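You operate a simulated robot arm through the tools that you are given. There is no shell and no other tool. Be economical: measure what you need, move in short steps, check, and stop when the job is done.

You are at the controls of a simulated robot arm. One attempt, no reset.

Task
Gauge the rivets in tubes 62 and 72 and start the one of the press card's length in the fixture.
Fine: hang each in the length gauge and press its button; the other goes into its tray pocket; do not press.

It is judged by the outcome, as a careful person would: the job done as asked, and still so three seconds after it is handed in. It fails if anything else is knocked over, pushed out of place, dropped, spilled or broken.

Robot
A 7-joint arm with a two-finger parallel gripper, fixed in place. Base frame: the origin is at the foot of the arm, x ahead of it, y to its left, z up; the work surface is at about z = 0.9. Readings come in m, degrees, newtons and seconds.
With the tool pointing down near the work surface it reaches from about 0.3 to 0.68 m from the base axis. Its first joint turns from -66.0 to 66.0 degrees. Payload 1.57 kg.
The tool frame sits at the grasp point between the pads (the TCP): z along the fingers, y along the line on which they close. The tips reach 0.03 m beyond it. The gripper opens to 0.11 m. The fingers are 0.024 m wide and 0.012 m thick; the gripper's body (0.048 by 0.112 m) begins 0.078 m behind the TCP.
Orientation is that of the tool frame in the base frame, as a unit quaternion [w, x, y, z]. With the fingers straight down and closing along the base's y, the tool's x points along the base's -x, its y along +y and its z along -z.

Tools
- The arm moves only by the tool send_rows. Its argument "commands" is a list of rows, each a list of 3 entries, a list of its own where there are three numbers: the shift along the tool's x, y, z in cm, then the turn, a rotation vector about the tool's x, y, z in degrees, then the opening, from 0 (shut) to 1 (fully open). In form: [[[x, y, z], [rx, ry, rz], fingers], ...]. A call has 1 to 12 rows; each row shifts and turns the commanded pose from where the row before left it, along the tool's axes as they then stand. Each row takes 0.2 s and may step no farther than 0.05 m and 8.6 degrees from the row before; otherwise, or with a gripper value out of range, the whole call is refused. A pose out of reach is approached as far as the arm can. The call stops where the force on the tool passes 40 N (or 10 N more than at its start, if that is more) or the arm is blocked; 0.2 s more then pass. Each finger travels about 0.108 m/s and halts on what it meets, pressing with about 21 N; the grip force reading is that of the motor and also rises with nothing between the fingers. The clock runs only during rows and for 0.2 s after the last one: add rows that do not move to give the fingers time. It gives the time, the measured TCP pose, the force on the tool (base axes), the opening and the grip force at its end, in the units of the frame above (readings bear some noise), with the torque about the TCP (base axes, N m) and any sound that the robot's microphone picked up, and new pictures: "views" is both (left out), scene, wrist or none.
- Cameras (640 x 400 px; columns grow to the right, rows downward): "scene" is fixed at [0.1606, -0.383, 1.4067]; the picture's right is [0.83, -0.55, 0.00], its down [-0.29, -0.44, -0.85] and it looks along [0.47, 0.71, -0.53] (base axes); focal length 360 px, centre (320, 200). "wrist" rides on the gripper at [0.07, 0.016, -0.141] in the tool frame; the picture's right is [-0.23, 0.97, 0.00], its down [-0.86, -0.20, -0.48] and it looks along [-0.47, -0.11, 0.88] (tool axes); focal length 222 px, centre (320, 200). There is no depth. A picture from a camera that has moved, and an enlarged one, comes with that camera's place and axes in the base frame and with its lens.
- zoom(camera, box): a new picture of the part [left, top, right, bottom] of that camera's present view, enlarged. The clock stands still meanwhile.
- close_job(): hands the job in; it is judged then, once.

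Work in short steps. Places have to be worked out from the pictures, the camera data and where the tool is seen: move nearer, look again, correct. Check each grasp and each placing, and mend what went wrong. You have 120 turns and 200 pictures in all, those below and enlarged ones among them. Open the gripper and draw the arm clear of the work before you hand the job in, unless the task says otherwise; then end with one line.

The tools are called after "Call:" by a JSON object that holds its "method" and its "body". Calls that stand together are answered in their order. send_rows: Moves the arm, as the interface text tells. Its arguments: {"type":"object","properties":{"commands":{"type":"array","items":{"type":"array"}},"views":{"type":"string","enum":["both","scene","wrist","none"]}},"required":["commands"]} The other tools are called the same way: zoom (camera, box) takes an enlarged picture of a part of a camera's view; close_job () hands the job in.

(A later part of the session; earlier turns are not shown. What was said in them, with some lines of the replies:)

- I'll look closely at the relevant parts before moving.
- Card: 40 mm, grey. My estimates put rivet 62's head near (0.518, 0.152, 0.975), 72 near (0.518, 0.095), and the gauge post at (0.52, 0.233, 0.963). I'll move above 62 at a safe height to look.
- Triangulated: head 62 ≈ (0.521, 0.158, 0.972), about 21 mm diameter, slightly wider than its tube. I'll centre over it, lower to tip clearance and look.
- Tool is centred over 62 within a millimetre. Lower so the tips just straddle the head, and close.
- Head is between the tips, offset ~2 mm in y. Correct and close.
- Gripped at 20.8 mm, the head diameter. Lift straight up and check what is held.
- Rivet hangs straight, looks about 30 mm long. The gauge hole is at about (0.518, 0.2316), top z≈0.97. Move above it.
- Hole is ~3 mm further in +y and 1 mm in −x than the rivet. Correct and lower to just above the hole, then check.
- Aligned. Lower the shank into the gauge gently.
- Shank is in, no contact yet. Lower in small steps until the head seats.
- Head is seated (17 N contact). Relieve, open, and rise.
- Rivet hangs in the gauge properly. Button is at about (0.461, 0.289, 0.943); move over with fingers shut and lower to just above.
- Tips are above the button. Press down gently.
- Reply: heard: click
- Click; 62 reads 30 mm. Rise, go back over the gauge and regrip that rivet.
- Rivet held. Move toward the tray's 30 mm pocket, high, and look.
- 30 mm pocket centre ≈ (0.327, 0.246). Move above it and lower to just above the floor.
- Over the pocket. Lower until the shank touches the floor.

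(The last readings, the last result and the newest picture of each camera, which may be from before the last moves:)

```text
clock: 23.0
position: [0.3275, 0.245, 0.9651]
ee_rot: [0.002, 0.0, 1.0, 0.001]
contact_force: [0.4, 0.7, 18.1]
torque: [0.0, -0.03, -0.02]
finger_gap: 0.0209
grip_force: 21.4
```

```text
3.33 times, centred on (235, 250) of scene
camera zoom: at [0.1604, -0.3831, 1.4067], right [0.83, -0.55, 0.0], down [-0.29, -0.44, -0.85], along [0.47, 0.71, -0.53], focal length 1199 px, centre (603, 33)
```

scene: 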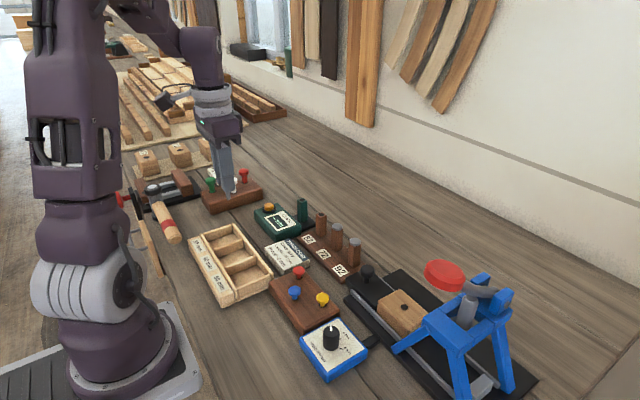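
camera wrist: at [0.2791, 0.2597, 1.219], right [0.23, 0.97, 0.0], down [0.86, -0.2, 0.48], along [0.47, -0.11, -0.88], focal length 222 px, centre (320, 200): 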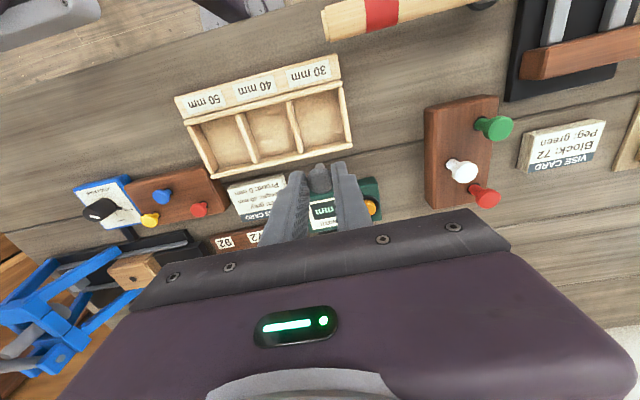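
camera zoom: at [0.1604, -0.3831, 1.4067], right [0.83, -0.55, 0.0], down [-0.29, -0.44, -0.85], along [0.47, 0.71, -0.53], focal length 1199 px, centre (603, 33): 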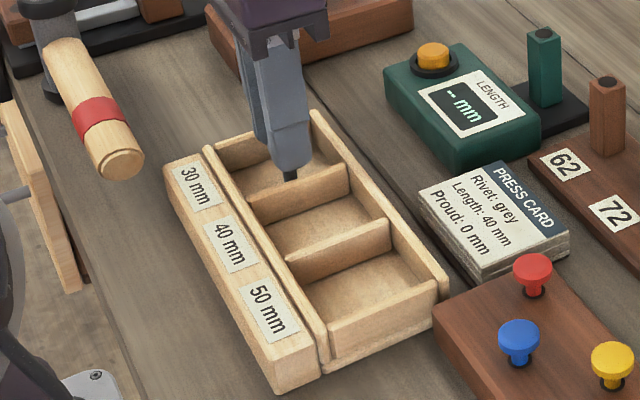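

Contact with the floor at the expected height. Relieve slightly, open, rise.

Call:
{"method": "send_rows", "body": {"commands": [[[0, 0, -0.15], [0, 0, 0], 0.1], [[0, 0, 0], [0, 0, 0], 0.25], [[0, 0, 0], [0, 0, 0], 0.28], [[0, 0, 0], [0, 0, 0], 0.28], [[0, 0, -3], [0, 0, 0], 0.28], [[0, 0, -4], [0, 0, 0], 0.28], [[0, 0, -3], [0, 0, 0], 0.28]], "views": "wrist"}}

Call:
{"method": "zoom", "body": {"camera": "scene", "box": [180, 190, 290, 310]}}

```text
clock: 24.6
position: [0.3257, 0.2455, 1.0668]
ee_rot: [0.0, 0.001, 1.0, 0.0]
contact_force: [-0.4, -0.7, 0.6]
torque: [0.0, 0.02, -0.01]
finger_gap: 0.0307
grip_force: 0.0
camera wrist: at [0.2565, 0.2597, 1.2073], right [0.23, 0.97, 0.0], down [0.86, -0.2, 0.48], along [0.47, -0.11, -0.88], focal length 222 px, centre (320, 200)
```

wrist: 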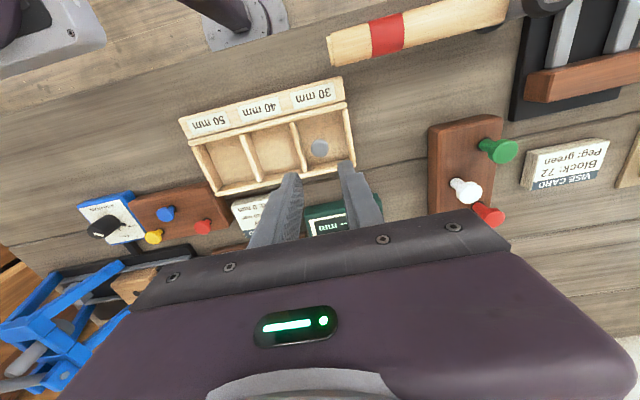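

```text
3.33 times, centred on (235, 250) of scene
camera zoom: at [0.1606, -0.383, 1.4067], right [0.83, -0.55, 0.0], down [-0.29, -0.44, -0.85], along [0.47, 0.71, -0.53], focal length 1199 px, centre (603, 33)
```

zoom: 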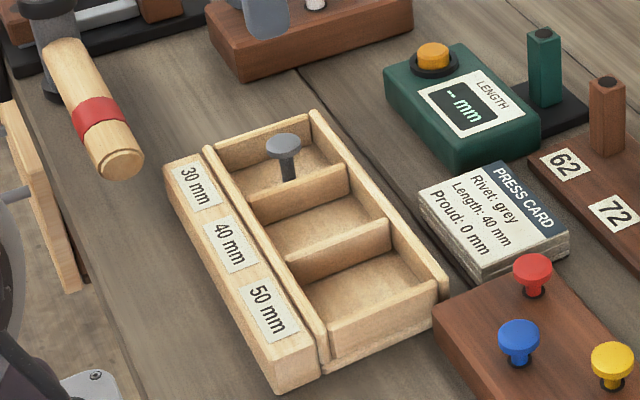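

Rivet 62 stands in its 30 mm pocket. Now go over rivet 72, about (0.521, 0.100).

Call:
{"method": "send_rows", "body": {"commands": [[[-3.25, -2.42, -0.2], [0, 0, 0], 0.4], [[-3.25, -2.42, 0], [0, 0, 0], 0.4], [[-3.25, -2.42, 0], [0, 0, 0], 0.4], [[-3.25, -2.42, 0], [0, 0, 0], 0.4], [[-3.25, -2.42, 0], [0, 0, 0], 0.4], [[-3.25, -2.42, 0], [0, 0, 0], 0.4], [[0, 0, 0], [0, 0, 0], 0.4], [[0, 0, 3.5], [0, 0, 0], 0.4], [[0, 0, 0], [0, 0, 0], 0.4]], "views": "none"}}

Call:
{"method": "zoom", "body": {"camera": "wrist", "box": [220, 100, 420, 240]}}

Call:
{"method": "zoom", "body": {"camera": "wrist", "box": [0, 80, 320, 280]}}

```text
clock: 26.6
position: [0.5228, 0.1008, 1.0346]
ee_rot: [-0.001, -0.001, 1.0, -0.001]
contact_force: [0.7, -0.5, -0.2]
torque: [0.03, -0.02, 0.03]
finger_gap: 0.0441
grip_force: 0.1
```

```text
2.86 times, centred on (320, 170) of wrist
camera zoom: at [0.4531, 0.1157, 1.1749], right [0.23, 0.97, 0.0], down [0.85, -0.2, 0.48], along [0.47, -0.11, -0.88], focal length 635 px, centre (320, 286)
```

zoom: 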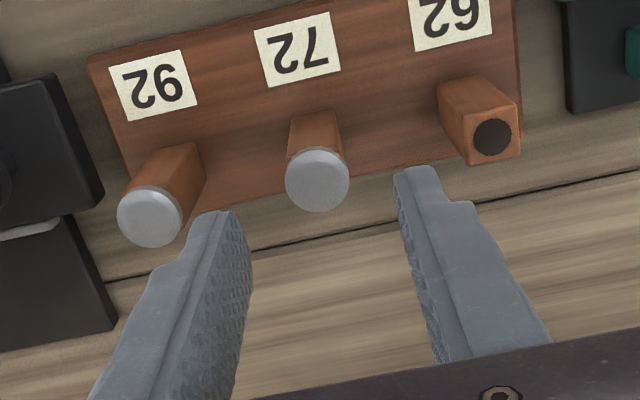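

```text
2.00 times, centred on (160, 180) of wrist
camera zoom: at [0.4531, 0.1157, 1.1749], right [0.23, 0.97, 0.0], down [0.85, -0.2, 0.48], along [0.47, -0.11, -0.88], focal length 444 px, centre (640, 240)
```

zoom: 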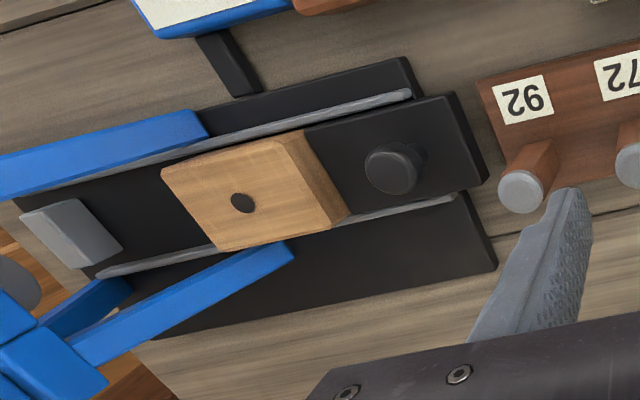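

Head 72 ≈ (0.522, 0.0985). Correct, descend, grip, lift.

Call:
{"method": "send_rows", "body": {"commands": [[[0, -0.22, 2.0], [0, 0, 0], 0.4], [[0, 0, 2.0], [0, 0, 0], 0.4], [[0, 0, 0], [0, 0, 0], 0.4], [[0, 0, 0], [0, 0, 0], 0.25], [[0, 0, 0], [0, 0, 0], 0.1], [[0, 0, 0], [0, 0, 0], 0.1], [[0, 0, 0], [0, 0, 0], 0.1]], "views": "wrist"}}

Call:
{"method": "zoom", "body": {"camera": "scene", "box": [290, 190, 370, 260]}}

```text
clock: 28.2
position: [0.5225, 0.0979, 0.9945]
ee_rot: [0.0, -0.001, 1.0, 0.001]
contact_force: [0.5, 15.4, -2.8]
torque: [0.39, -0.24, -0.08]
finger_gap: 0.0209
grip_force: 20.6
camera wrist: at [0.4528, 0.1133, 1.1347], right [0.23, 0.97, 0.0], down [0.86, -0.2, 0.48], along [0.47, -0.11, -0.88], focal length 222 px, centre (320, 200)
```

wrist: 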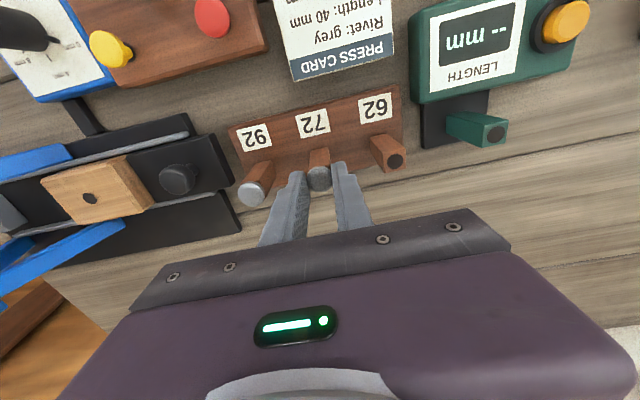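

```text
5.71 times, centred on (330, 225) of scene
camera zoom: at [0.1606, -0.3826, 1.4068], right [0.83, -0.55, 0.0], down [-0.29, -0.44, -0.85], along [0.47, 0.71, -0.53], focal length 2055 px, centre (263, 57)
```

zoom: 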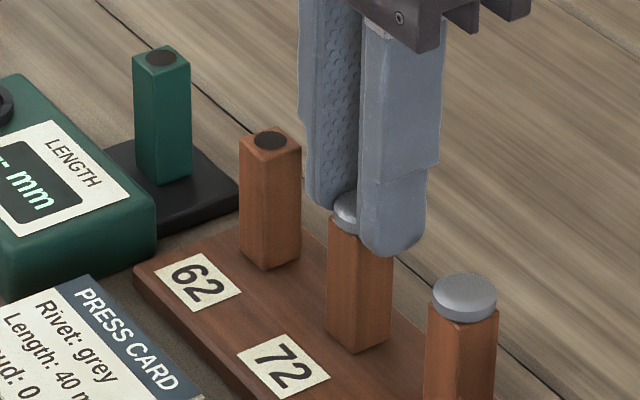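

Gripped, but a 15 N sideways force says the tool is a bit low in y; relieve by shifting +y before lifting.

Call:
{"method": "send_rows", "body": {"commands": [[[0, 0.15, 0], [0, 0, 0], 0.1], [[0, 0, 0], [0, 0, 0], 0.1]], "views": "none"}}

```text
clock: 28.8
position: [0.523, 0.099, 0.9954]
ee_rot: [0.0, 0.0, 1.0, 0.0]
contact_force: [-2.0, 11.1, 0.7]
torque: [0.3, 0.06, 0.01]
finger_gap: 0.0208
grip_force: 21.4
```

Call:
{"method": "send_rows", "body": {"commands": [[[0, 0.15, 0], [0, 0, 0], 0.1], [[0, 0, 0], [0, 0, 0], 0.1]], "views": "none"}}

```text
clock: 29.4
position: [0.5234, 0.0981, 0.994]
ee_rot: [0.0, 0.0, 1.0, -0.001]
contact_force: [1.1, 0.1, 0.2]
torque: [0.02, 0.02, 0.0]
finger_gap: 0.0206
grip_force: 20.8
```

Force relieved. Lift 8.5 cm and check.

Call:
{"method": "send_rows", "body": {"commands": [[[0, 0, -1.5], [0, 0, 0], 0.1], [[0, 0, -3.5], [0, 0, 0], 0.1], [[0, 0, -3.5], [0, 0, 0], 0.1], [[0, 0, 0], [0, 0, 0], 0.1]], "views": "none"}}

Call:
{"method": "zoom", "body": {"camera": "scene", "box": [280, 140, 380, 250]}}

Call:
{"method": "zoom", "body": {"camera": "wrist", "box": [220, 100, 420, 240]}}

```text
clock: 30.4
position: [0.5224, 0.1009, 1.078]
ee_rot: [0.0, 0.0, 1.0, 0.001]
contact_force: [0.2, 0.4, -0.1]
torque: [-0.02, -0.01, -0.02]
finger_gap: 0.0207
grip_force: 21.6
```

```text
3.64 times, centred on (330, 195) of scene
camera zoom: at [0.1606, -0.383, 1.4067], right [0.83, -0.55, 0.0], down [-0.29, -0.44, -0.85], along [0.47, 0.71, -0.53], focal length 1308 px, centre (284, 218)
```

zoom: 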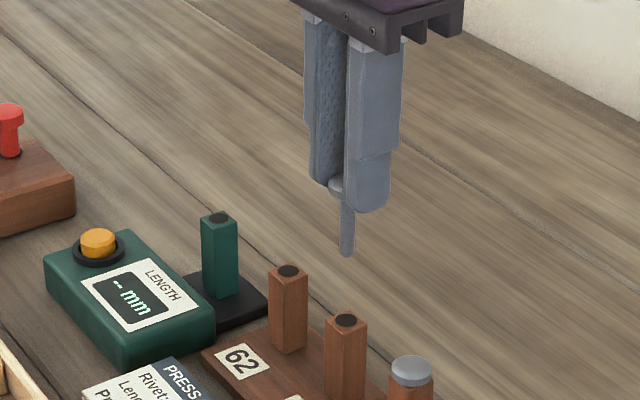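

```text
2.86 times, centred on (320, 170) of wrist
camera zoom: at [0.452, 0.1154, 1.2199], right [0.23, 0.97, 0.0], down [0.86, -0.2, 0.48], along [0.47, -0.11, -0.88], focal length 635 px, centre (320, 286)
```

zoom: 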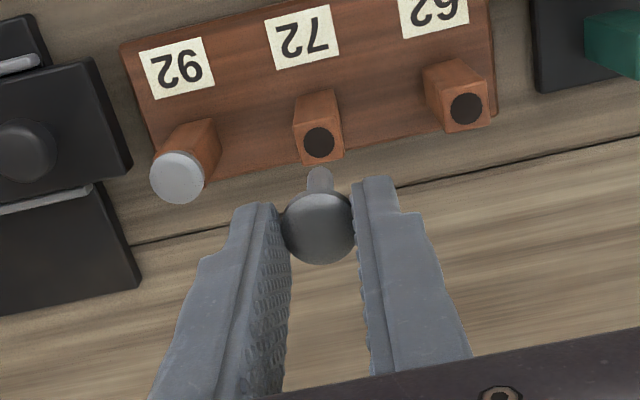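

Longer rivet, hanging straight. Carry over to the gauge.

Call:
{"method": "send_rows", "body": {"commands": [[[0.18, 4.4, 0], [0, 0, 0], 0.1], [[0.18, 4.4, 0], [0, 0, 0], 0.1], [[0.18, 4.55, 0], [0, 0, 0], 0.1], [[0, 0, 0], [0, 0, 0], 0.1], [[0, 0, 2.8], [0, 0, 0], 0.1], [[0, 0, 0], [0, 0, 0], 0.1]], "views": "none"}}

Call:
{"method": "zoom", "body": {"camera": "scene", "box": [270, 150, 330, 220]}}

Call:
{"method": "zoom", "body": {"camera": "wrist", "box": [250, 120, 390, 220]}}

```text
clock: 31.8
position: [0.5179, 0.2343, 1.052]
ee_rot: [0.0, 0.0, 1.0, -0.001]
contact_force: [-0.4, -0.2, 0.1]
torque: [0.01, 0.05, 0.01]
finger_gap: 0.0209
grip_force: 21.5
```

```text
5.71 times, centred on (300, 185) of scene
camera zoom: at [0.1606, -0.383, 1.4067], right [0.83, -0.55, 0.0], down [-0.29, -0.44, -0.85], along [0.47, 0.71, -0.53], focal length 2055 px, centre (434, 286)
```

zoom: 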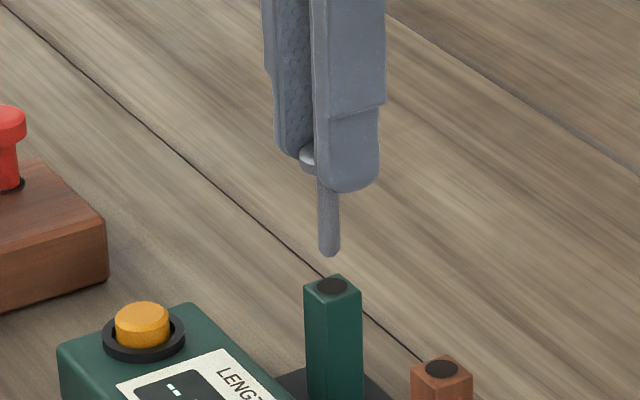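

```text
4.00 times, centred on (320, 170) of wrist
camera zoom: at [0.4476, 0.249, 1.1912], right [0.23, 0.97, 0.0], down [0.86, -0.2, 0.48], along [0.47, -0.11, -0.88], focal length 888 px, centre (320, 320)
```

zoom: 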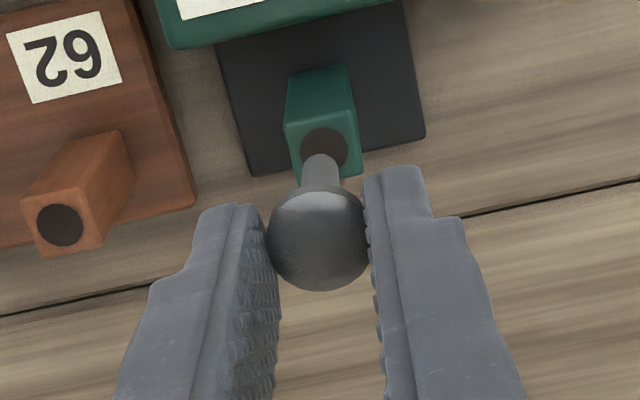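

Aligned; lower in steps to just before seating, then finish.

Call:
{"method": "send_rows", "body": {"commands": [[[0, 0.08, 1.0], [0, 0, 0], 0.1], [[0, 0, 1.2], [0, 0, 0], 0.1], [[0, 0, 1.2], [0, 0, 0], 0.1], [[0, 0, 1.2], [0, 0, 0], 0.1], [[0, 0, 0.7], [0, 0, 0], 0.1], [[0, 0, 0.2], [0, 0, 0], 0.1], [[0, 0, 0.1], [0, 0, 0], 0.1], [[0, 0, 0], [0, 0, 0], 0.1]], "views": "none"}}

Call:
{"method": "zoom", "body": {"camera": "scene", "box": [270, 180, 330, 220]}}

```text
clock: 33.6
position: [0.5175, 0.235, 0.9939]
ee_rot: [0.0, 0.0, 1.0, -0.001]
contact_force: [0.5, -0.2, -1.3]
torque: [0.03, 0.01, -0.03]
finger_gap: 0.0206
grip_force: 21.2
```

```text
10.00 times, centred on (300, 200) of scene
camera zoom: at [0.1606, -0.383, 1.4067], right [0.83, -0.55, 0.0], down [-0.29, -0.44, -0.85], along [0.47, 0.71, -0.53], focal length 3596 px, centre (520, 200)
```

zoom: 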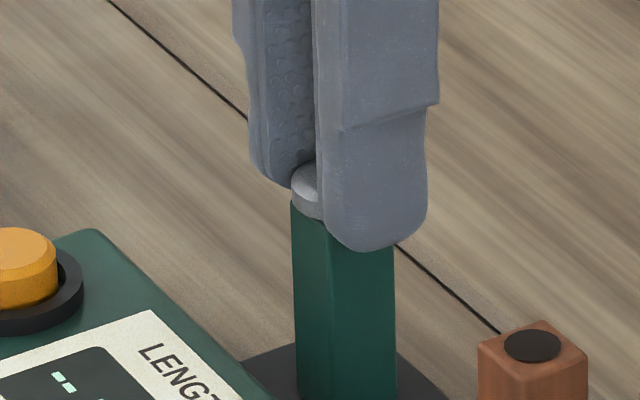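

Almost seated; a last small step down, then release and rise.

Call:
{"method": "send_rows", "body": {"commands": [[[0, 0, 0.08], [0, 0, 0], 0.1], [[0, 0, 0], [0, 0, 0], 0.3], [[0, 0, 0], [0, 0, 0], 0.4], [[0, 0, 0], [0, 0, 0], 0.4], [[0, 0, -2], [0, 0, 0], 0.4], [[0, 0, -4], [0, 0, 0], 0.4], [[2.9, 2.75, 0], [0, 0, 0], 0.2], [[2.85, 2.72, 0], [0, 0, 0], 0], [[0, 0, 3], [0, 0, 0], 0], [[0, 0, 3], [0, 0, 0], 0], [[0, 0, 0], [0, 0, 0], 0]], "views": "none"}}

Call:
{"method": "zoom", "body": {"camera": "scene", "box": [230, 170, 330, 240]}}

```text
clock: 36.0
position: [0.4586, 0.2894, 0.9938]
ee_rot: [0.0, 0.0, 1.0, 0.0]
contact_force: [0.0, -1.0, 0.3]
torque: [-0.02, -0.02, -0.02]
finger_gap: 0.0
grip_force: 20.8
```

```text
5.71 times, centred on (280, 205) of scene
camera zoom: at [0.1606, -0.383, 1.4067], right [0.83, -0.55, 0.0], down [-0.29, -0.44, -0.85], along [0.47, 0.71, -0.53], focal length 2055 px, centre (549, 171)
```

zoom: 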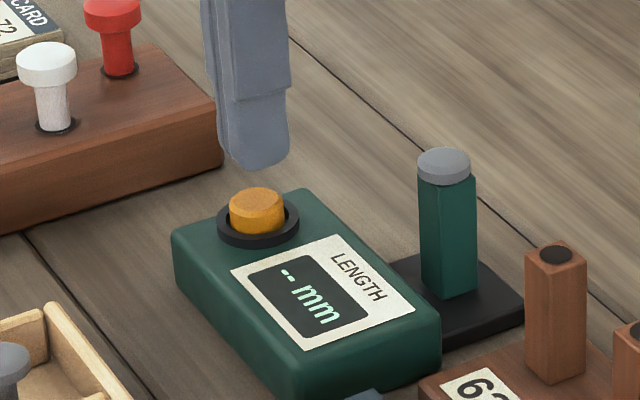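

Rivet 72 hangs in the gauge; press the button (final TCP z ≈ 0.968 as before).

Call:
{"method": "send_rows", "body": {"commands": [[[0, 0.1, 1.2], [0, 0, 0], 0], [[0, 0, 0.6], [0, 0, 0], 0], [[0, 0, 0.3], [0, 0, 0], 0], [[0, 0, 0.2], [0, 0, 0], 0], [[0, 0, 0.15], [0, 0, 0], 0], [[0, 0, 0.1], [0, 0, 0], 0], [[0, 0, 0], [0, 0, 0], 0]], "views": "none"}}

Call:
{"method": "zoom", "body": {"camera": "scene", "box": [230, 170, 330, 240]}}

```text
clock: 37.6
position: [0.4579, 0.2918, 0.97]
ee_rot: [0.0, 0.0, 1.0, 0.0]
contact_force: [-1.3, -0.4, 2.3]
torque: [-0.04, 0.04, 0.0]
finger_gap: 0.0001
grip_force: 20.8
heard: click
```

```text
5.71 times, centred on (280, 205) of scene
camera zoom: at [0.1605, -0.383, 1.4067], right [0.83, -0.55, 0.0], down [-0.29, -0.44, -0.85], along [0.47, 0.71, -0.53], focal length 2055 px, centre (549, 171)
```

zoom: 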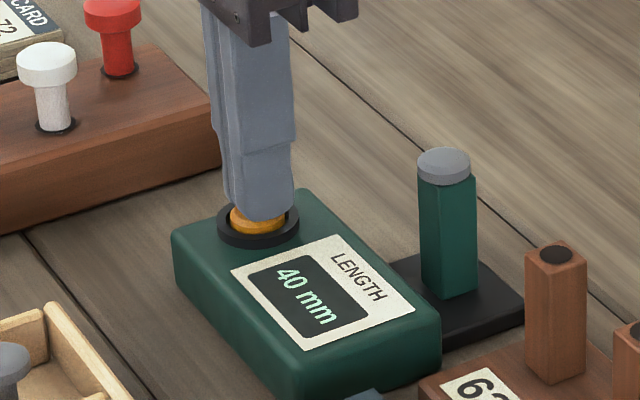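

72 reads 40 mm — the one for the fixture. Go back, grip it slightly higher and lift.

Call:
{"method": "send_rows", "body": {"commands": [[[0, 0, -4], [0, 0, 0], 0], [[0, 0, -4], [0, 0, 0], 0.2], [[-2.9, -2.77, 0], [0, 0, 0], 0.4], [[-2.9, -2.77, 0], [0, 0, 0], 0.4], [[0, 0, 0], [0, 0, 0], 0.4], [[0, 0, 2.7], [0, 0, 0], 0.4], [[0, 0, 0], [0, 0, 0], 0.4]], "views": "none"}}

Call:
{"method": "zoom", "body": {"camera": "wrist", "box": [220, 100, 420, 240]}}

```text
clock: 39.2
position: [0.5157, 0.2354, 1.0211]
ee_rot: [0.0, 0.0, 1.0, 0.0]
contact_force: [0.9, -0.1, -0.2]
torque: [0.01, 0.01, 0.0]
finger_gap: 0.044
grip_force: 0.0
```

```text
2.86 times, centred on (320, 170) of wrist
camera zoom: at [0.4473, 0.2497, 1.162], right [0.23, 0.97, 0.0], down [0.86, -0.2, 0.48], along [0.47, -0.11, -0.88], focal length 635 px, centre (320, 286)
```

zoom: 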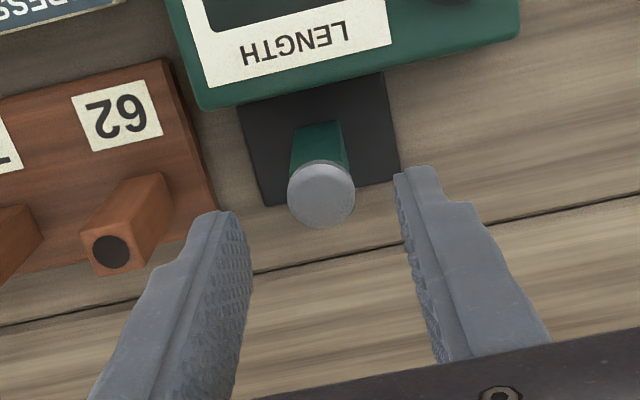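

Call:
{"method": "send_rows", "body": {"commands": [[[-0.05, -0.08, 1.3], [0, 0, 0], 0.4], [[0, 0, 1.2], [0, 0, 0], 0.4], [[0, 0, 0], [0, 0, 0], 0.25], [[0, 0, 0], [0, 0, 0], 0.1], [[0, 0, 0], [0, 0, 0], 0.1], [[0, 0, -2], [0, 0, 0], 0.1], [[0, 0, -3.5], [0, 0, 0], 0.1], [[0, 0, -4], [0, 0, 0], 0.1], [[0, 0, -3], [0, 0, 0], 0.1], [[0, 0, 0], [0, 0, 0], 0.1]]}}

Call:
{"method": "zoom", "body": {"camera": "scene", "box": [260, 110, 340, 210]}}

Call:
{"method": "zoom", "body": {"camera": "wrist", "box": [250, 120, 390, 220]}}

```text
clock: 41.4
position: [0.5188, 0.232, 1.1216]
ee_rot: [0.0, 0.0, 1.0, 0.001]
contact_force: [-0.3, 0.0, -0.3]
torque: [0.05, -0.01, 0.02]
finger_gap: 0.0206
grip_force: 21.0
camera wrist: at [0.4493, 0.2471, 1.2611], right [0.23, 0.97, 0.0], down [0.86, -0.2, 0.48], along [0.47, -0.11, -0.88], focal length 222 px, centre (320, 200)
```

scene: 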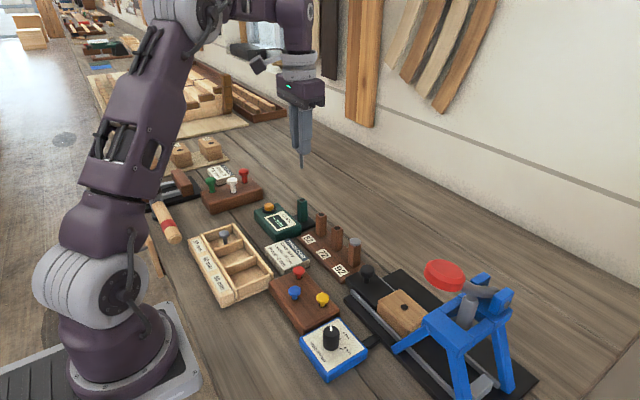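
wrist: 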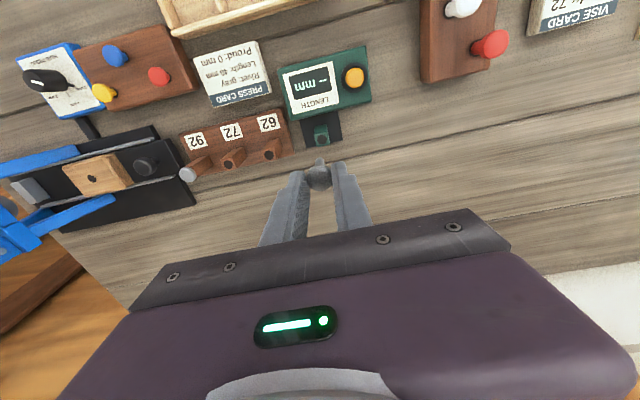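

```text
4.00 times, centred on (300, 160) of scene
camera zoom: at [0.1606, -0.383, 1.4067], right [0.83, -0.55, 0.0], down [-0.29, -0.44, -0.85], along [0.47, 0.71, -0.53], focal length 1438 px, centre (400, 360)
```

zoom: 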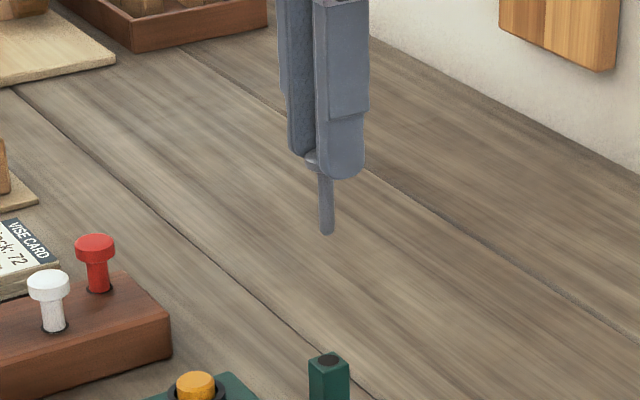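

```text
4.00 times, centred on (320, 170) of wrist
camera zoom: at [0.4493, 0.2471, 1.2611], right [0.23, 0.97, 0.0], down [0.86, -0.2, 0.48], along [0.47, -0.11, -0.88], focal length 888 px, centre (320, 320)
```

zoom: 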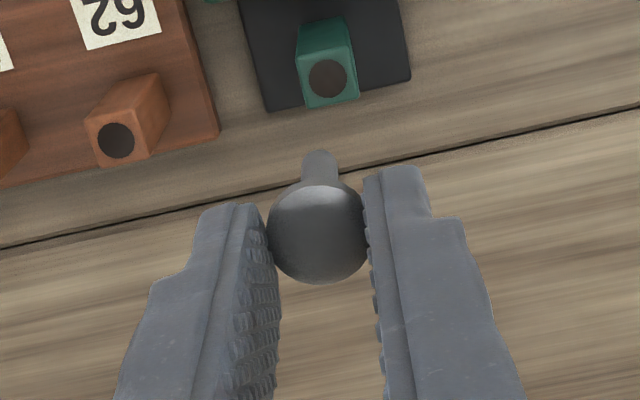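

Good grasp. The block's hole is near (0.50, −0.12, 0.95) and the press's red lever knob hangs close beside it, so I'll turn the tool 90° (fingers close along x, camera on the +y side) before approaching.

Call:
{"method": "send_rows", "body": {"commands": [[[0, 0, 0], [0, 0, 8.2], 0.1], [[0, 0, 0], [0, 0, 8.2], 0.1], [[0, 0, 0], [0, 0, 8.2], 0.1], [[0, 0, 0], [0, 0, 8.2], 0.1], [[0, 0, 0], [0, 0, 8.2], 0.1], [[0, 0, 0], [0, 0, 8.2], 0.1], [[0, 0, 0], [0, 0, 8.2], 0.1], [[0, 0, 0], [0, 0, 8.2], 0.1], [[0, 0, 0], [0, 0, 8.2], 0.1], [[0, 0, 0], [0, 0, 8.2], 0.1], [[0, 0, 0], [0, 0, 8.0], 0.1], [[0, 0, 0], [0, 0, 0], 0.1]], "views": "none"}}

```text
clock: 44.0
position: [0.5176, 0.235, 1.1222]
ee_rot: [0.0, 0.708, 0.706, 0.0]
contact_force: [-0.3, -0.7, 0.3]
torque: [-0.01, 0.01, -0.02]
finger_gap: 0.0204
grip_force: 20.4
```

Rotation good. Travel in −y toward the fixture, stopping short at y≈−0.02.

Call:
{"method": "send_rows", "body": {"commands": [[[-4.25, -0.3, -0.3], [0, 0, 0], 0.1], [[-4.25, -0.3, -0.3], [0, 0, 0], 0.1], [[-4.25, -0.3, -0.3], [0, 0, 0], 0.1], [[-4.25, -0.3, -0.3], [0, 0, 0], 0.1], [[-4.25, -0.3, -0.3], [0, 0, 0], 0.1], [[-4.25, -0.3, 0], [0, 0, 0], 0.1], [[0, 0, 0], [0, 0, 0], 0.1]]}}

Call:
{"method": "zoom", "body": {"camera": "scene", "box": [320, 120, 560, 400]}}

Call:
{"method": "zoom", "body": {"camera": "wrist", "box": [200, 0, 440, 210]}}

```text
clock: 45.6
position: [0.5023, -0.0189, 1.1333]
ee_rot: [0.0, 0.707, 0.707, -0.001]
contact_force: [0.3, -0.3, -0.2]
torque: [0.01, -0.04, -0.04]
finger_gap: 0.0203
grip_force: 21.3
camera wrist: at [0.5186, 0.0489, 1.2748], right [0.97, -0.23, 0.0], down [-0.2, -0.86, 0.48], along [-0.11, -0.47, -0.88], focal length 222 px, centre (320, 200)
```

scene: 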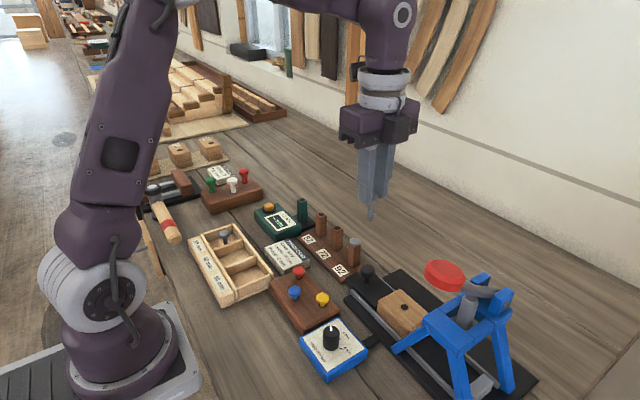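
wrist: 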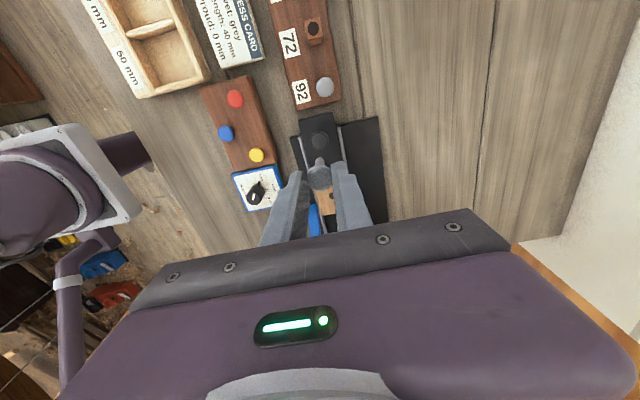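

```text
1.43 times, centred on (440, 260) of scene
camera zoom: at [0.1605, -0.383, 1.4067], right [0.83, -0.55, 0.0], down [-0.29, -0.44, -0.85], along [0.47, 0.71, -0.53], focal length 514 px, centre (149, 114)
```

zoom: 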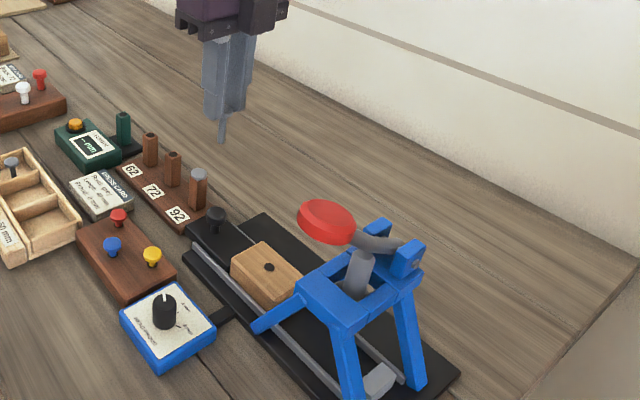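

```text
1.90 times, centred on (320, 105) of wrist
camera zoom: at [0.5186, 0.0489, 1.2748], right [0.97, -0.23, 0.0], down [-0.2, -0.86, 0.48], along [-0.11, -0.47, -0.88], focal length 423 px, centre (320, 381)
```

zoom: 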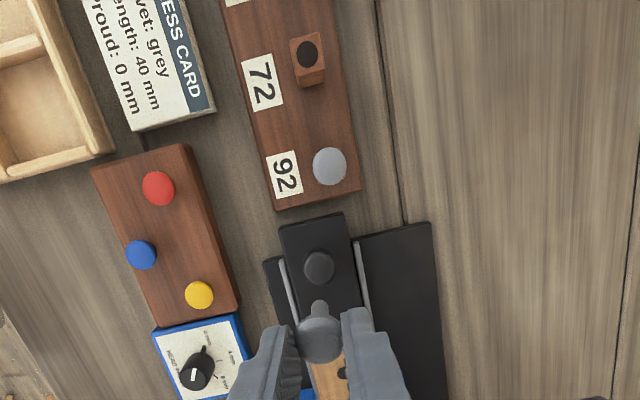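

Triangulation: knob is at about (0.43, −0.22, 1.13) and the frame beam at y≈−0.19, z≈1.01 — both clear of the hole at (0.4995, −0.120, 0.95). Move over the hole with the rivet still high.

Call:
{"method": "send_rows", "body": {"commands": [[[-3.4, -0.1, 0], [0, 0, 0], 0.1], [[-3.4, -0.1, 0], [0, 0, 0], 0.1], [[-3.3, -0.08, 0], [0, 0, 0], 0.1], [[0, 0, 2.5], [0, 0, 0], 0.1], [[0, 0, 0], [0, 0, 0], 0.1]]}}

Call:
{"method": "zoom", "body": {"camera": "scene", "box": [350, 170, 530, 350]}}

Call:
{"method": "zoom", "body": {"camera": "wrist", "box": [250, 110, 390, 210]}}

```text
clock: 46.8
position: [0.4983, -0.1215, 1.1118]
ee_rot: [0.0, 0.707, 0.707, 0.0]
contact_force: [-0.1, -0.9, -0.3]
torque: [0.0, 0.01, -0.04]
finger_gap: 0.0205
grip_force: 21.2
camera wrist: at [0.515, -0.053, 1.2517], right [0.97, -0.23, 0.0], down [-0.2, -0.86, 0.48], along [-0.11, -0.47, -0.88], focal length 222 px, centre (320, 200)
```

scene: 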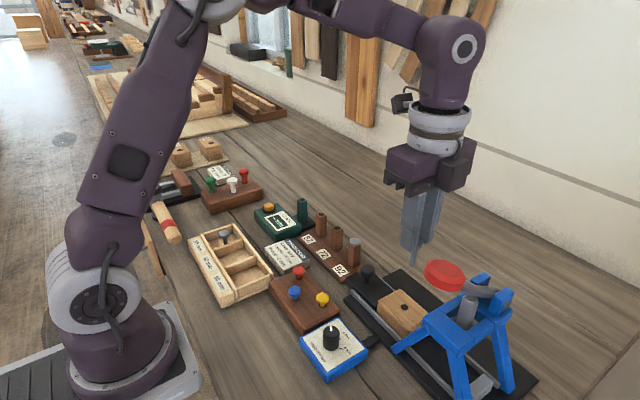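
wrist: 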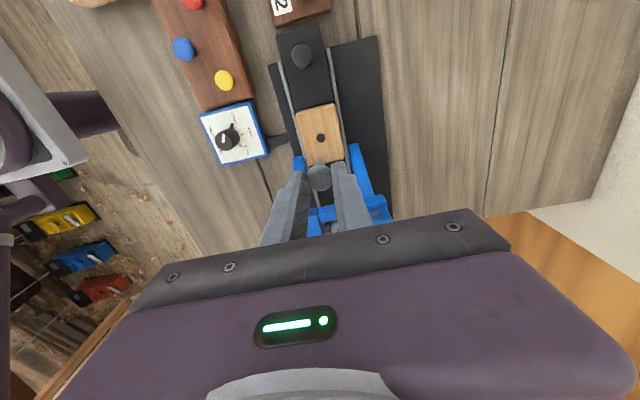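

```text
2.22 times, centred on (440, 260) of scene
camera zoom: at [0.1606, -0.383, 1.4067], right [0.83, -0.55, 0.0], down [-0.29, -0.44, -0.85], along [0.47, 0.71, -0.53], focal length 799 px, centre (53, 67)
```

zoom: 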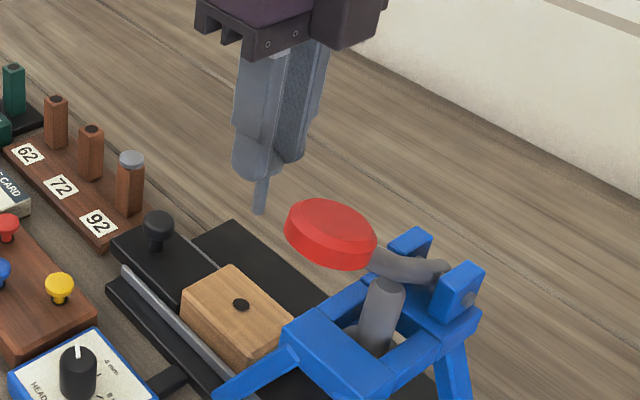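

```text
4.00 times, centred on (320, 160) of wrist
camera zoom: at [0.515, -0.053, 1.2517], right [0.97, -0.23, 0.0], down [-0.2, -0.86, 0.48], along [-0.11, -0.47, -0.88], focal length 888 px, centre (320, 360)
```

zoom: 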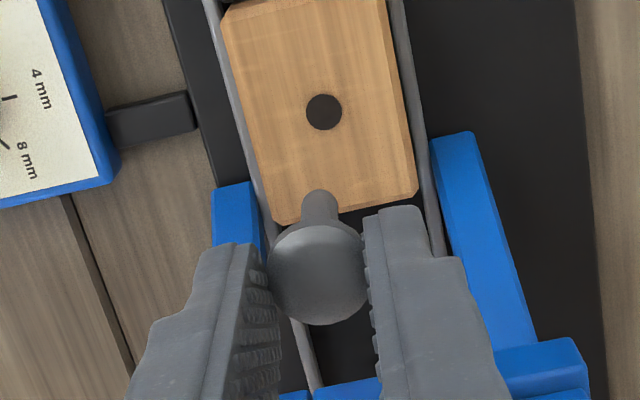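

Hole computed at (0.500, −0.1215); rivet tip about 1.5 mm short in x. Correct and lower to just above the block.

Call:
{"method": "send_rows", "body": {"commands": [[[0, 0.15, 3], [0, 0, 0], 0.1], [[0, 0, 3], [0, 0, 0], 0.1], [[0, 0, 2], [0, 0, 0], 0.1], [[0, 0, 0], [0, 0, 0], 0.1]], "views": "none"}}

Call:
{"method": "zoom", "body": {"camera": "scene", "box": [370, 230, 450, 330]}}

Call:
{"method": "zoom", "body": {"camera": "wrist", "box": [250, 110, 390, 210]}}

```text
clock: 47.8
position: [0.4989, -0.1227, 1.031]
ee_rot: [-0.001, 0.707, 0.707, -0.001]
contact_force: [-1.6, 0.1, -0.7]
torque: [0.01, -0.01, 0.01]
finger_gap: 0.0204
grip_force: 20.8
```

```text
4.00 times, centred on (410, 280) of scene
camera zoom: at [0.1606, -0.383, 1.4067], right [0.83, -0.55, 0.0], down [-0.29, -0.44, -0.85], along [0.47, 0.71, -0.53], focal length 1438 px, centre (-40, -120)
```

zoom: 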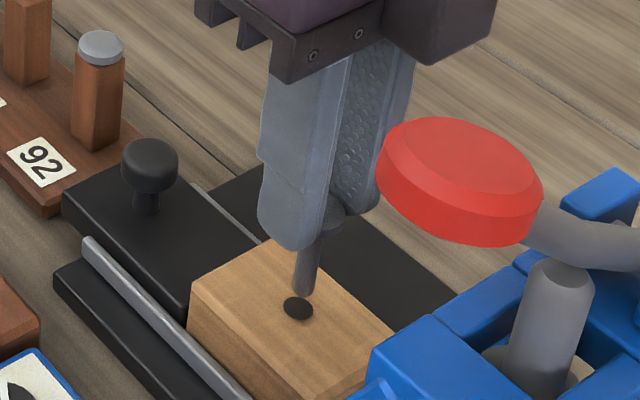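

```text
4.00 times, centred on (320, 160) of wrist
camera zoom: at [0.516, -0.0532, 1.1716], right [0.97, -0.23, 0.0], down [-0.2, -0.86, 0.48], along [-0.11, -0.47, -0.88], focal length 888 px, centre (320, 360)
```

zoom: 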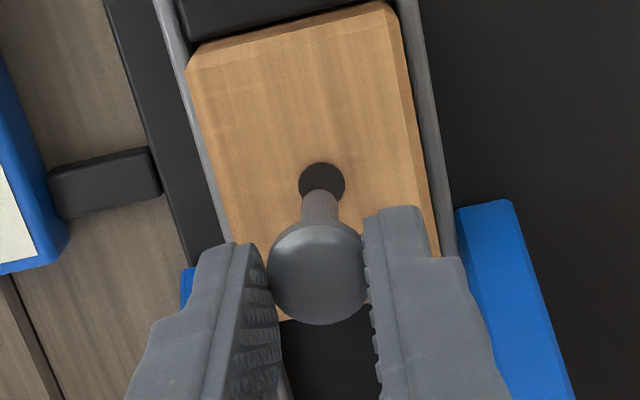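

Slight offset: shift about +2 mm in y, +0.5 mm in x, and lower 6 mm, then look again.

Call:
{"method": "send_rows", "body": {"commands": [[[0.2, 0.05, 0], [0, 0, 0], 0.1], [[0, 0, 0.6], [0, 0, 0], 0.1], [[0, 0, 0], [0, 0, 0], 0.1]], "views": "none"}}

Call:
{"method": "zoom", "body": {"camera": "scene", "box": [380, 260, 430, 320]}}

Call:
{"method": "zoom", "body": {"camera": "wrist", "box": [280, 130, 360, 200]}}

```text
clock: 48.6
position: [0.4996, -0.121, 1.0262]
ee_rot: [0.0, 0.707, 0.707, 0.0]
contact_force: [-0.3, 0.4, 0.0]
torque: [0.02, -0.01, 0.01]
finger_gap: 0.0204
grip_force: 21.0
```

```text
6.67 times, centred on (405, 290) of scene
camera zoom: at [0.1606, -0.383, 1.4067], right [0.83, -0.55, 0.0], down [-0.29, -0.44, -0.85], along [0.47, 0.71, -0.53], focal length 2397 px, centre (-247, -400)
```

zoom: 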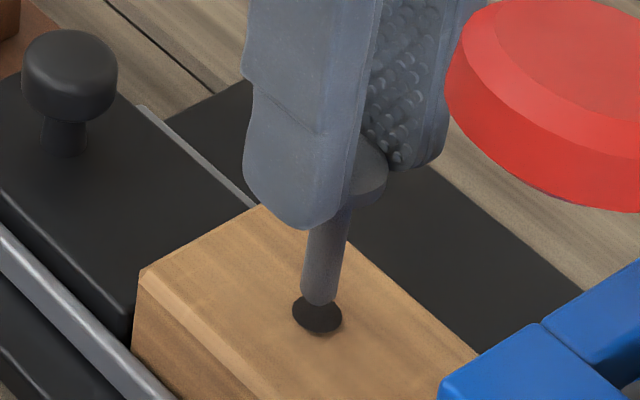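

```text
5.71 times, centred on (320, 165) of wrist
camera zoom: at [0.5166, -0.0514, 1.1661], right [0.97, -0.23, 0.0], down [-0.2, -0.86, 0.48], along [-0.11, -0.47, -0.88], focal length 1269 px, centre (320, 400)
```

zoom: 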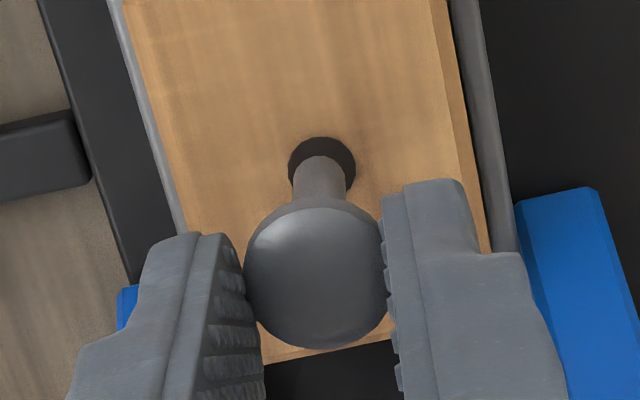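

Shank is aligned with the hole; lower gently, watching force.

Call:
{"method": "send_rows", "body": {"commands": [[[0, 0, 0.4], [0, 0, 0], 0.1], [[0, 0, 0.3], [0, 0, 0], 0.1], [[0, 0, 0.3], [0, 0, 0], 0.1], [[0, 0, 0], [0, 0, 0], 0.1]], "views": "none"}}

Call:
{"method": "zoom", "body": {"camera": "scene", "box": [380, 260, 430, 320]}}

Call:
{"method": "zoom", "body": {"camera": "wrist", "box": [280, 130, 360, 200]}}

```text
clock: 49.6
position: [0.5013, -0.1203, 1.0159]
ee_rot: [-0.001, 0.707, 0.707, 0.0]
contact_force: [0.5, 0.4, 0.5]
torque: [-0.04, -0.04, -0.01]
finger_gap: 0.0205
grip_force: 21.3
```

```text
6.67 times, centred on (405, 290) of scene
camera zoom: at [0.1606, -0.383, 1.4067], right [0.83, -0.55, 0.0], down [-0.29, -0.44, -0.85], along [0.47, 0.71, -0.53], focal length 2397 px, centre (-247, -400)
```

zoom: 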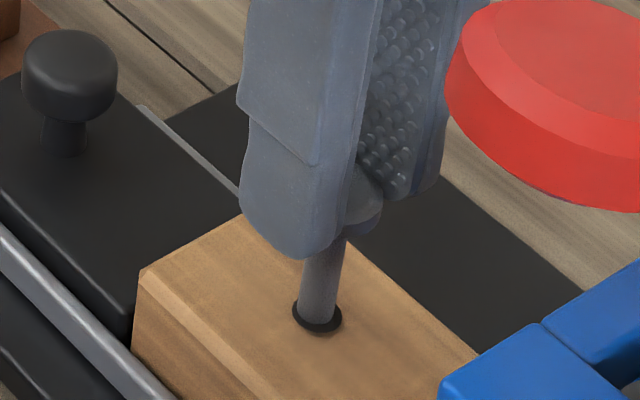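

```text
5.71 times, centred on (320, 165) of wrist
camera zoom: at [0.517, -0.0511, 1.156], right [0.97, -0.23, 0.0], down [-0.2, -0.86, 0.48], along [-0.11, -0.47, -0.88], focal length 1269 px, centre (320, 400)
```

zoom: 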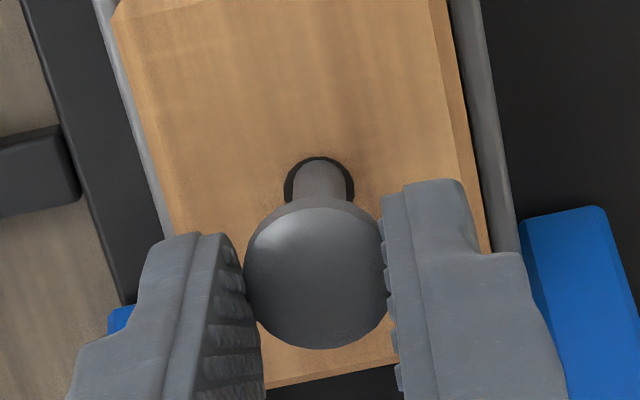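

The shank has entered the hole, centred. Continue lowering in small steps until it stops or the fingertips near the block.

Call:
{"method": "send_rows", "body": {"commands": [[[0, 0, 0.5], [0, 0, 0], 0.1], [[0, 0, 0.5], [0, 0, 0], 0.1], [[0, 0, 0.4], [0, 0, 0], 0.1], [[0, 0, 0.3], [0, 0, 0], 0.1], [[0, 0, 0], [0, 0, 0], 0.1]], "views": "none"}}

Call:
{"method": "zoom", "body": {"camera": "scene", "box": [380, 260, 430, 320]}}

```text
clock: 50.8
position: [0.4994, -0.1197, 0.9991]
ee_rot: [0.001, 0.707, 0.707, 0.001]
contact_force: [6.6, -2.8, 17.6]
torque: [-0.06, -0.12, 0.02]
finger_gap: 0.0207
grip_force: 21.1
```

```text
6.67 times, centred on (405, 290) of scene
camera zoom: at [0.1605, -0.383, 1.4067], right [0.83, -0.55, 0.0], down [-0.29, -0.44, -0.85], along [0.47, 0.71, -0.53], focal length 2397 px, centre (-247, -400)
```

zoom: 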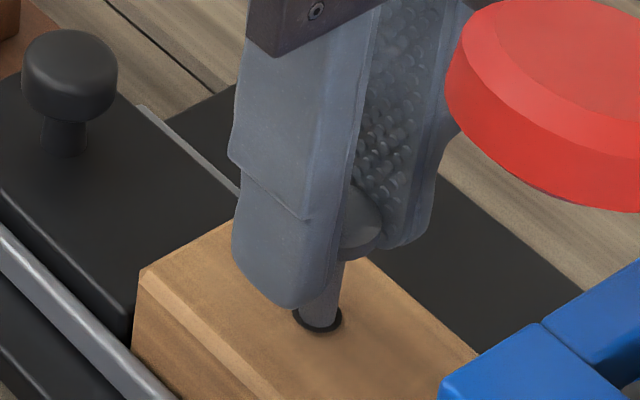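

It stopped ~20 mm deep with 17 N. Relieve and re-test slightly shifted to tell a true bottom from a snag on an edge.

Call:
{"method": "send_rows", "body": {"commands": [[[0, 0, -0.4], [0, 0, 0], 0.1], [[-0.05, 0.1, 0], [0, 0, 0], 0.1], [[0, 0, 0.2], [0, 0, 0], 0.1], [[0, 0, 0.15], [0, 0, 0], 0.1], [[0, 0, 0], [0, 0, 0], 0.1]], "views": "none"}}

Call:
{"method": "zoom", "body": {"camera": "wrist", "box": [280, 130, 360, 200]}}

```text
clock: 52.0
position: [0.5005, -0.1199, 1.0007]
ee_rot: [0.001, 0.707, 0.707, 0.0]
contact_force: [-4.1, 1.0, 17.7]
torque: [-0.03, 0.05, -0.02]
finger_gap: 0.0208
grip_force: 20.8
```

```text
5.71 times, centred on (320, 165) of wrist
camera zoom: at [0.5168, -0.0517, 1.1406], right [0.97, -0.23, 0.0], down [-0.2, -0.85, 0.48], along [-0.11, -0.47, -0.88], focal length 1269 px, centre (320, 400)
```

zoom: 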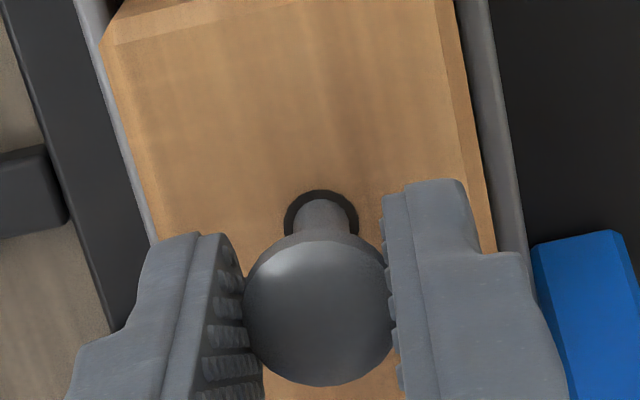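

Same stop depth: a true shoulder. Relieve, open, and rise straight up.

Call:
{"method": "send_rows", "body": {"commands": [[[0, -0.05, -0.1], [0, 0, 0], 0.1], [[0, 0, 0], [0, 0, 0], 0.25], [[0, 0, 0], [0, 0, 0], 0.4], [[0, 0, 0], [0, 0, 0], 0.4], [[0, 0, -2], [0, 0, 0], 0.4], [[0, 0, -4], [0, 0, 0], 0.4], [[0, 0, -4], [0, 0, 0], 0.4], [[0, 0, 0], [0, 0, 0], 0.4]], "views": "none"}}

Call:
{"method": "zoom", "body": {"camera": "scene", "box": [350, 200, 530, 350]}}

Call:
{"method": "zoom", "body": {"camera": "wrist", "box": [250, 100, 390, 210]}}

```text
clock: 53.8
position: [0.4991, -0.1201, 1.1032]
ee_rot: [0.0, 0.707, 0.707, 0.0]
contact_force: [0.5, -0.8, -0.4]
torque: [0.01, -0.01, -0.04]
finger_gap: 0.0441
grip_force: 0.0
```

```text
2.67 times, centred on (440, 275) of scene
camera zoom: at [0.1606, -0.383, 1.4067], right [0.83, -0.55, 0.0], down [-0.29, -0.44, -0.85], along [0.47, 0.71, -0.53], focal length 959 px, centre (0, 0)
```

zoom: 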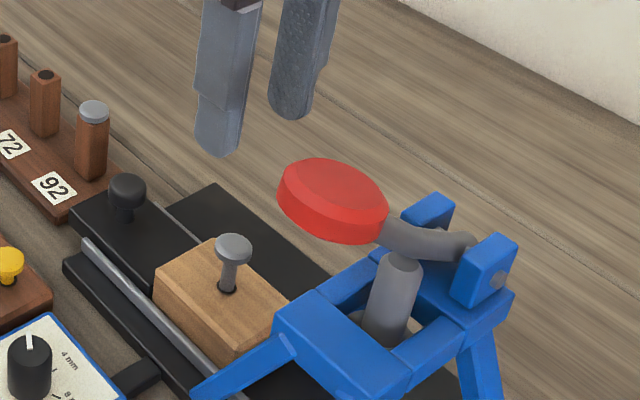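

```text
3.64 times, centred on (320, 155) of wrist
camera zoom: at [0.5161, -0.0511, 1.242], right [0.97, -0.23, 0.0], down [-0.2, -0.86, 0.48], along [-0.11, -0.47, -0.88], focal length 808 px, centre (320, 364)
```

zoom: 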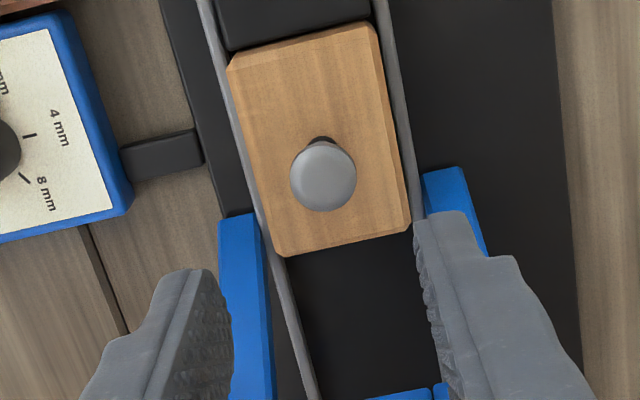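

Rivet 72 stands upright, started in the block. Draw the arm clear and take a final look.

Call:
{"method": "send_rows", "body": {"commands": [[[0, 0, -4], [0, 0, 0], 0.5], [[0, 0, -4], [0, 0, 0], 0.6], [[4.5, -1, 0], [0, 0, 0], 0.8], [[4.5, -1, 0], [0, 0, 0], 0.8], [[4.5, -1, 0], [0, 0, 0], 0.8], [[4.5, -1, 0], [0, 0, 0], 0.8], [[0, 0, 0], [0, 0, 0], 0.8]], "views": "scene"}}

Call:
{"method": "zoom", "body": {"camera": "scene", "box": [180, 180, 540, 400]}}

```text
clock: 55.4
position: [0.4589, 0.0632, 1.1827]
ee_rot: [0.0, 0.707, 0.707, 0.0]
contact_force: [-0.1, 0.7, 0.6]
torque: [-0.02, 0.0, 0.01]
finger_gap: 0.0879
grip_force: 0.0
```

scene: 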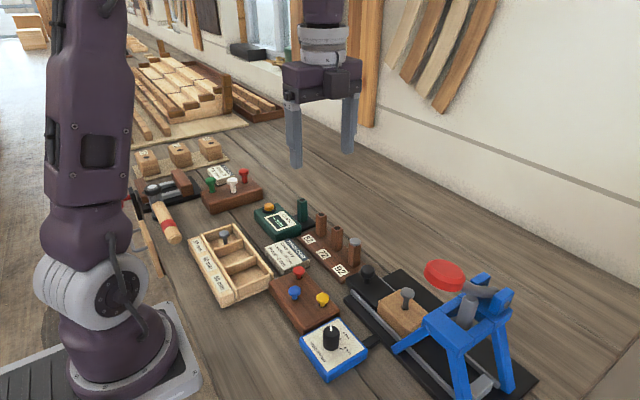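

```text
1.78 times, centred on (360, 290) of scene
camera zoom: at [0.1606, -0.383, 1.4067], right [0.83, -0.55, 0.0], down [-0.29, -0.44, -0.85], along [0.47, 0.71, -0.53], focal length 639 px, centre (249, 40)
```

zoom: 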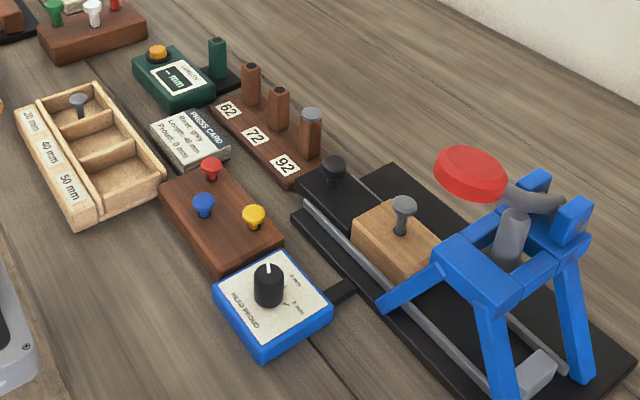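

Everything is in place: the 30 mm rivet is in its pocket, the 40 mm rivet is started in the fixture, nothing else has moved, and the arm is clear. Handing in.

Call:
{"method": "close_job", "body": {}}

```text
The job is handed in.
```

I gauged both rivets: 62 read 30 mm and now stands in the 30 mm pocket; 72 read 40 mm, the press card's length, and is started upright in the fixture block, not pressed.
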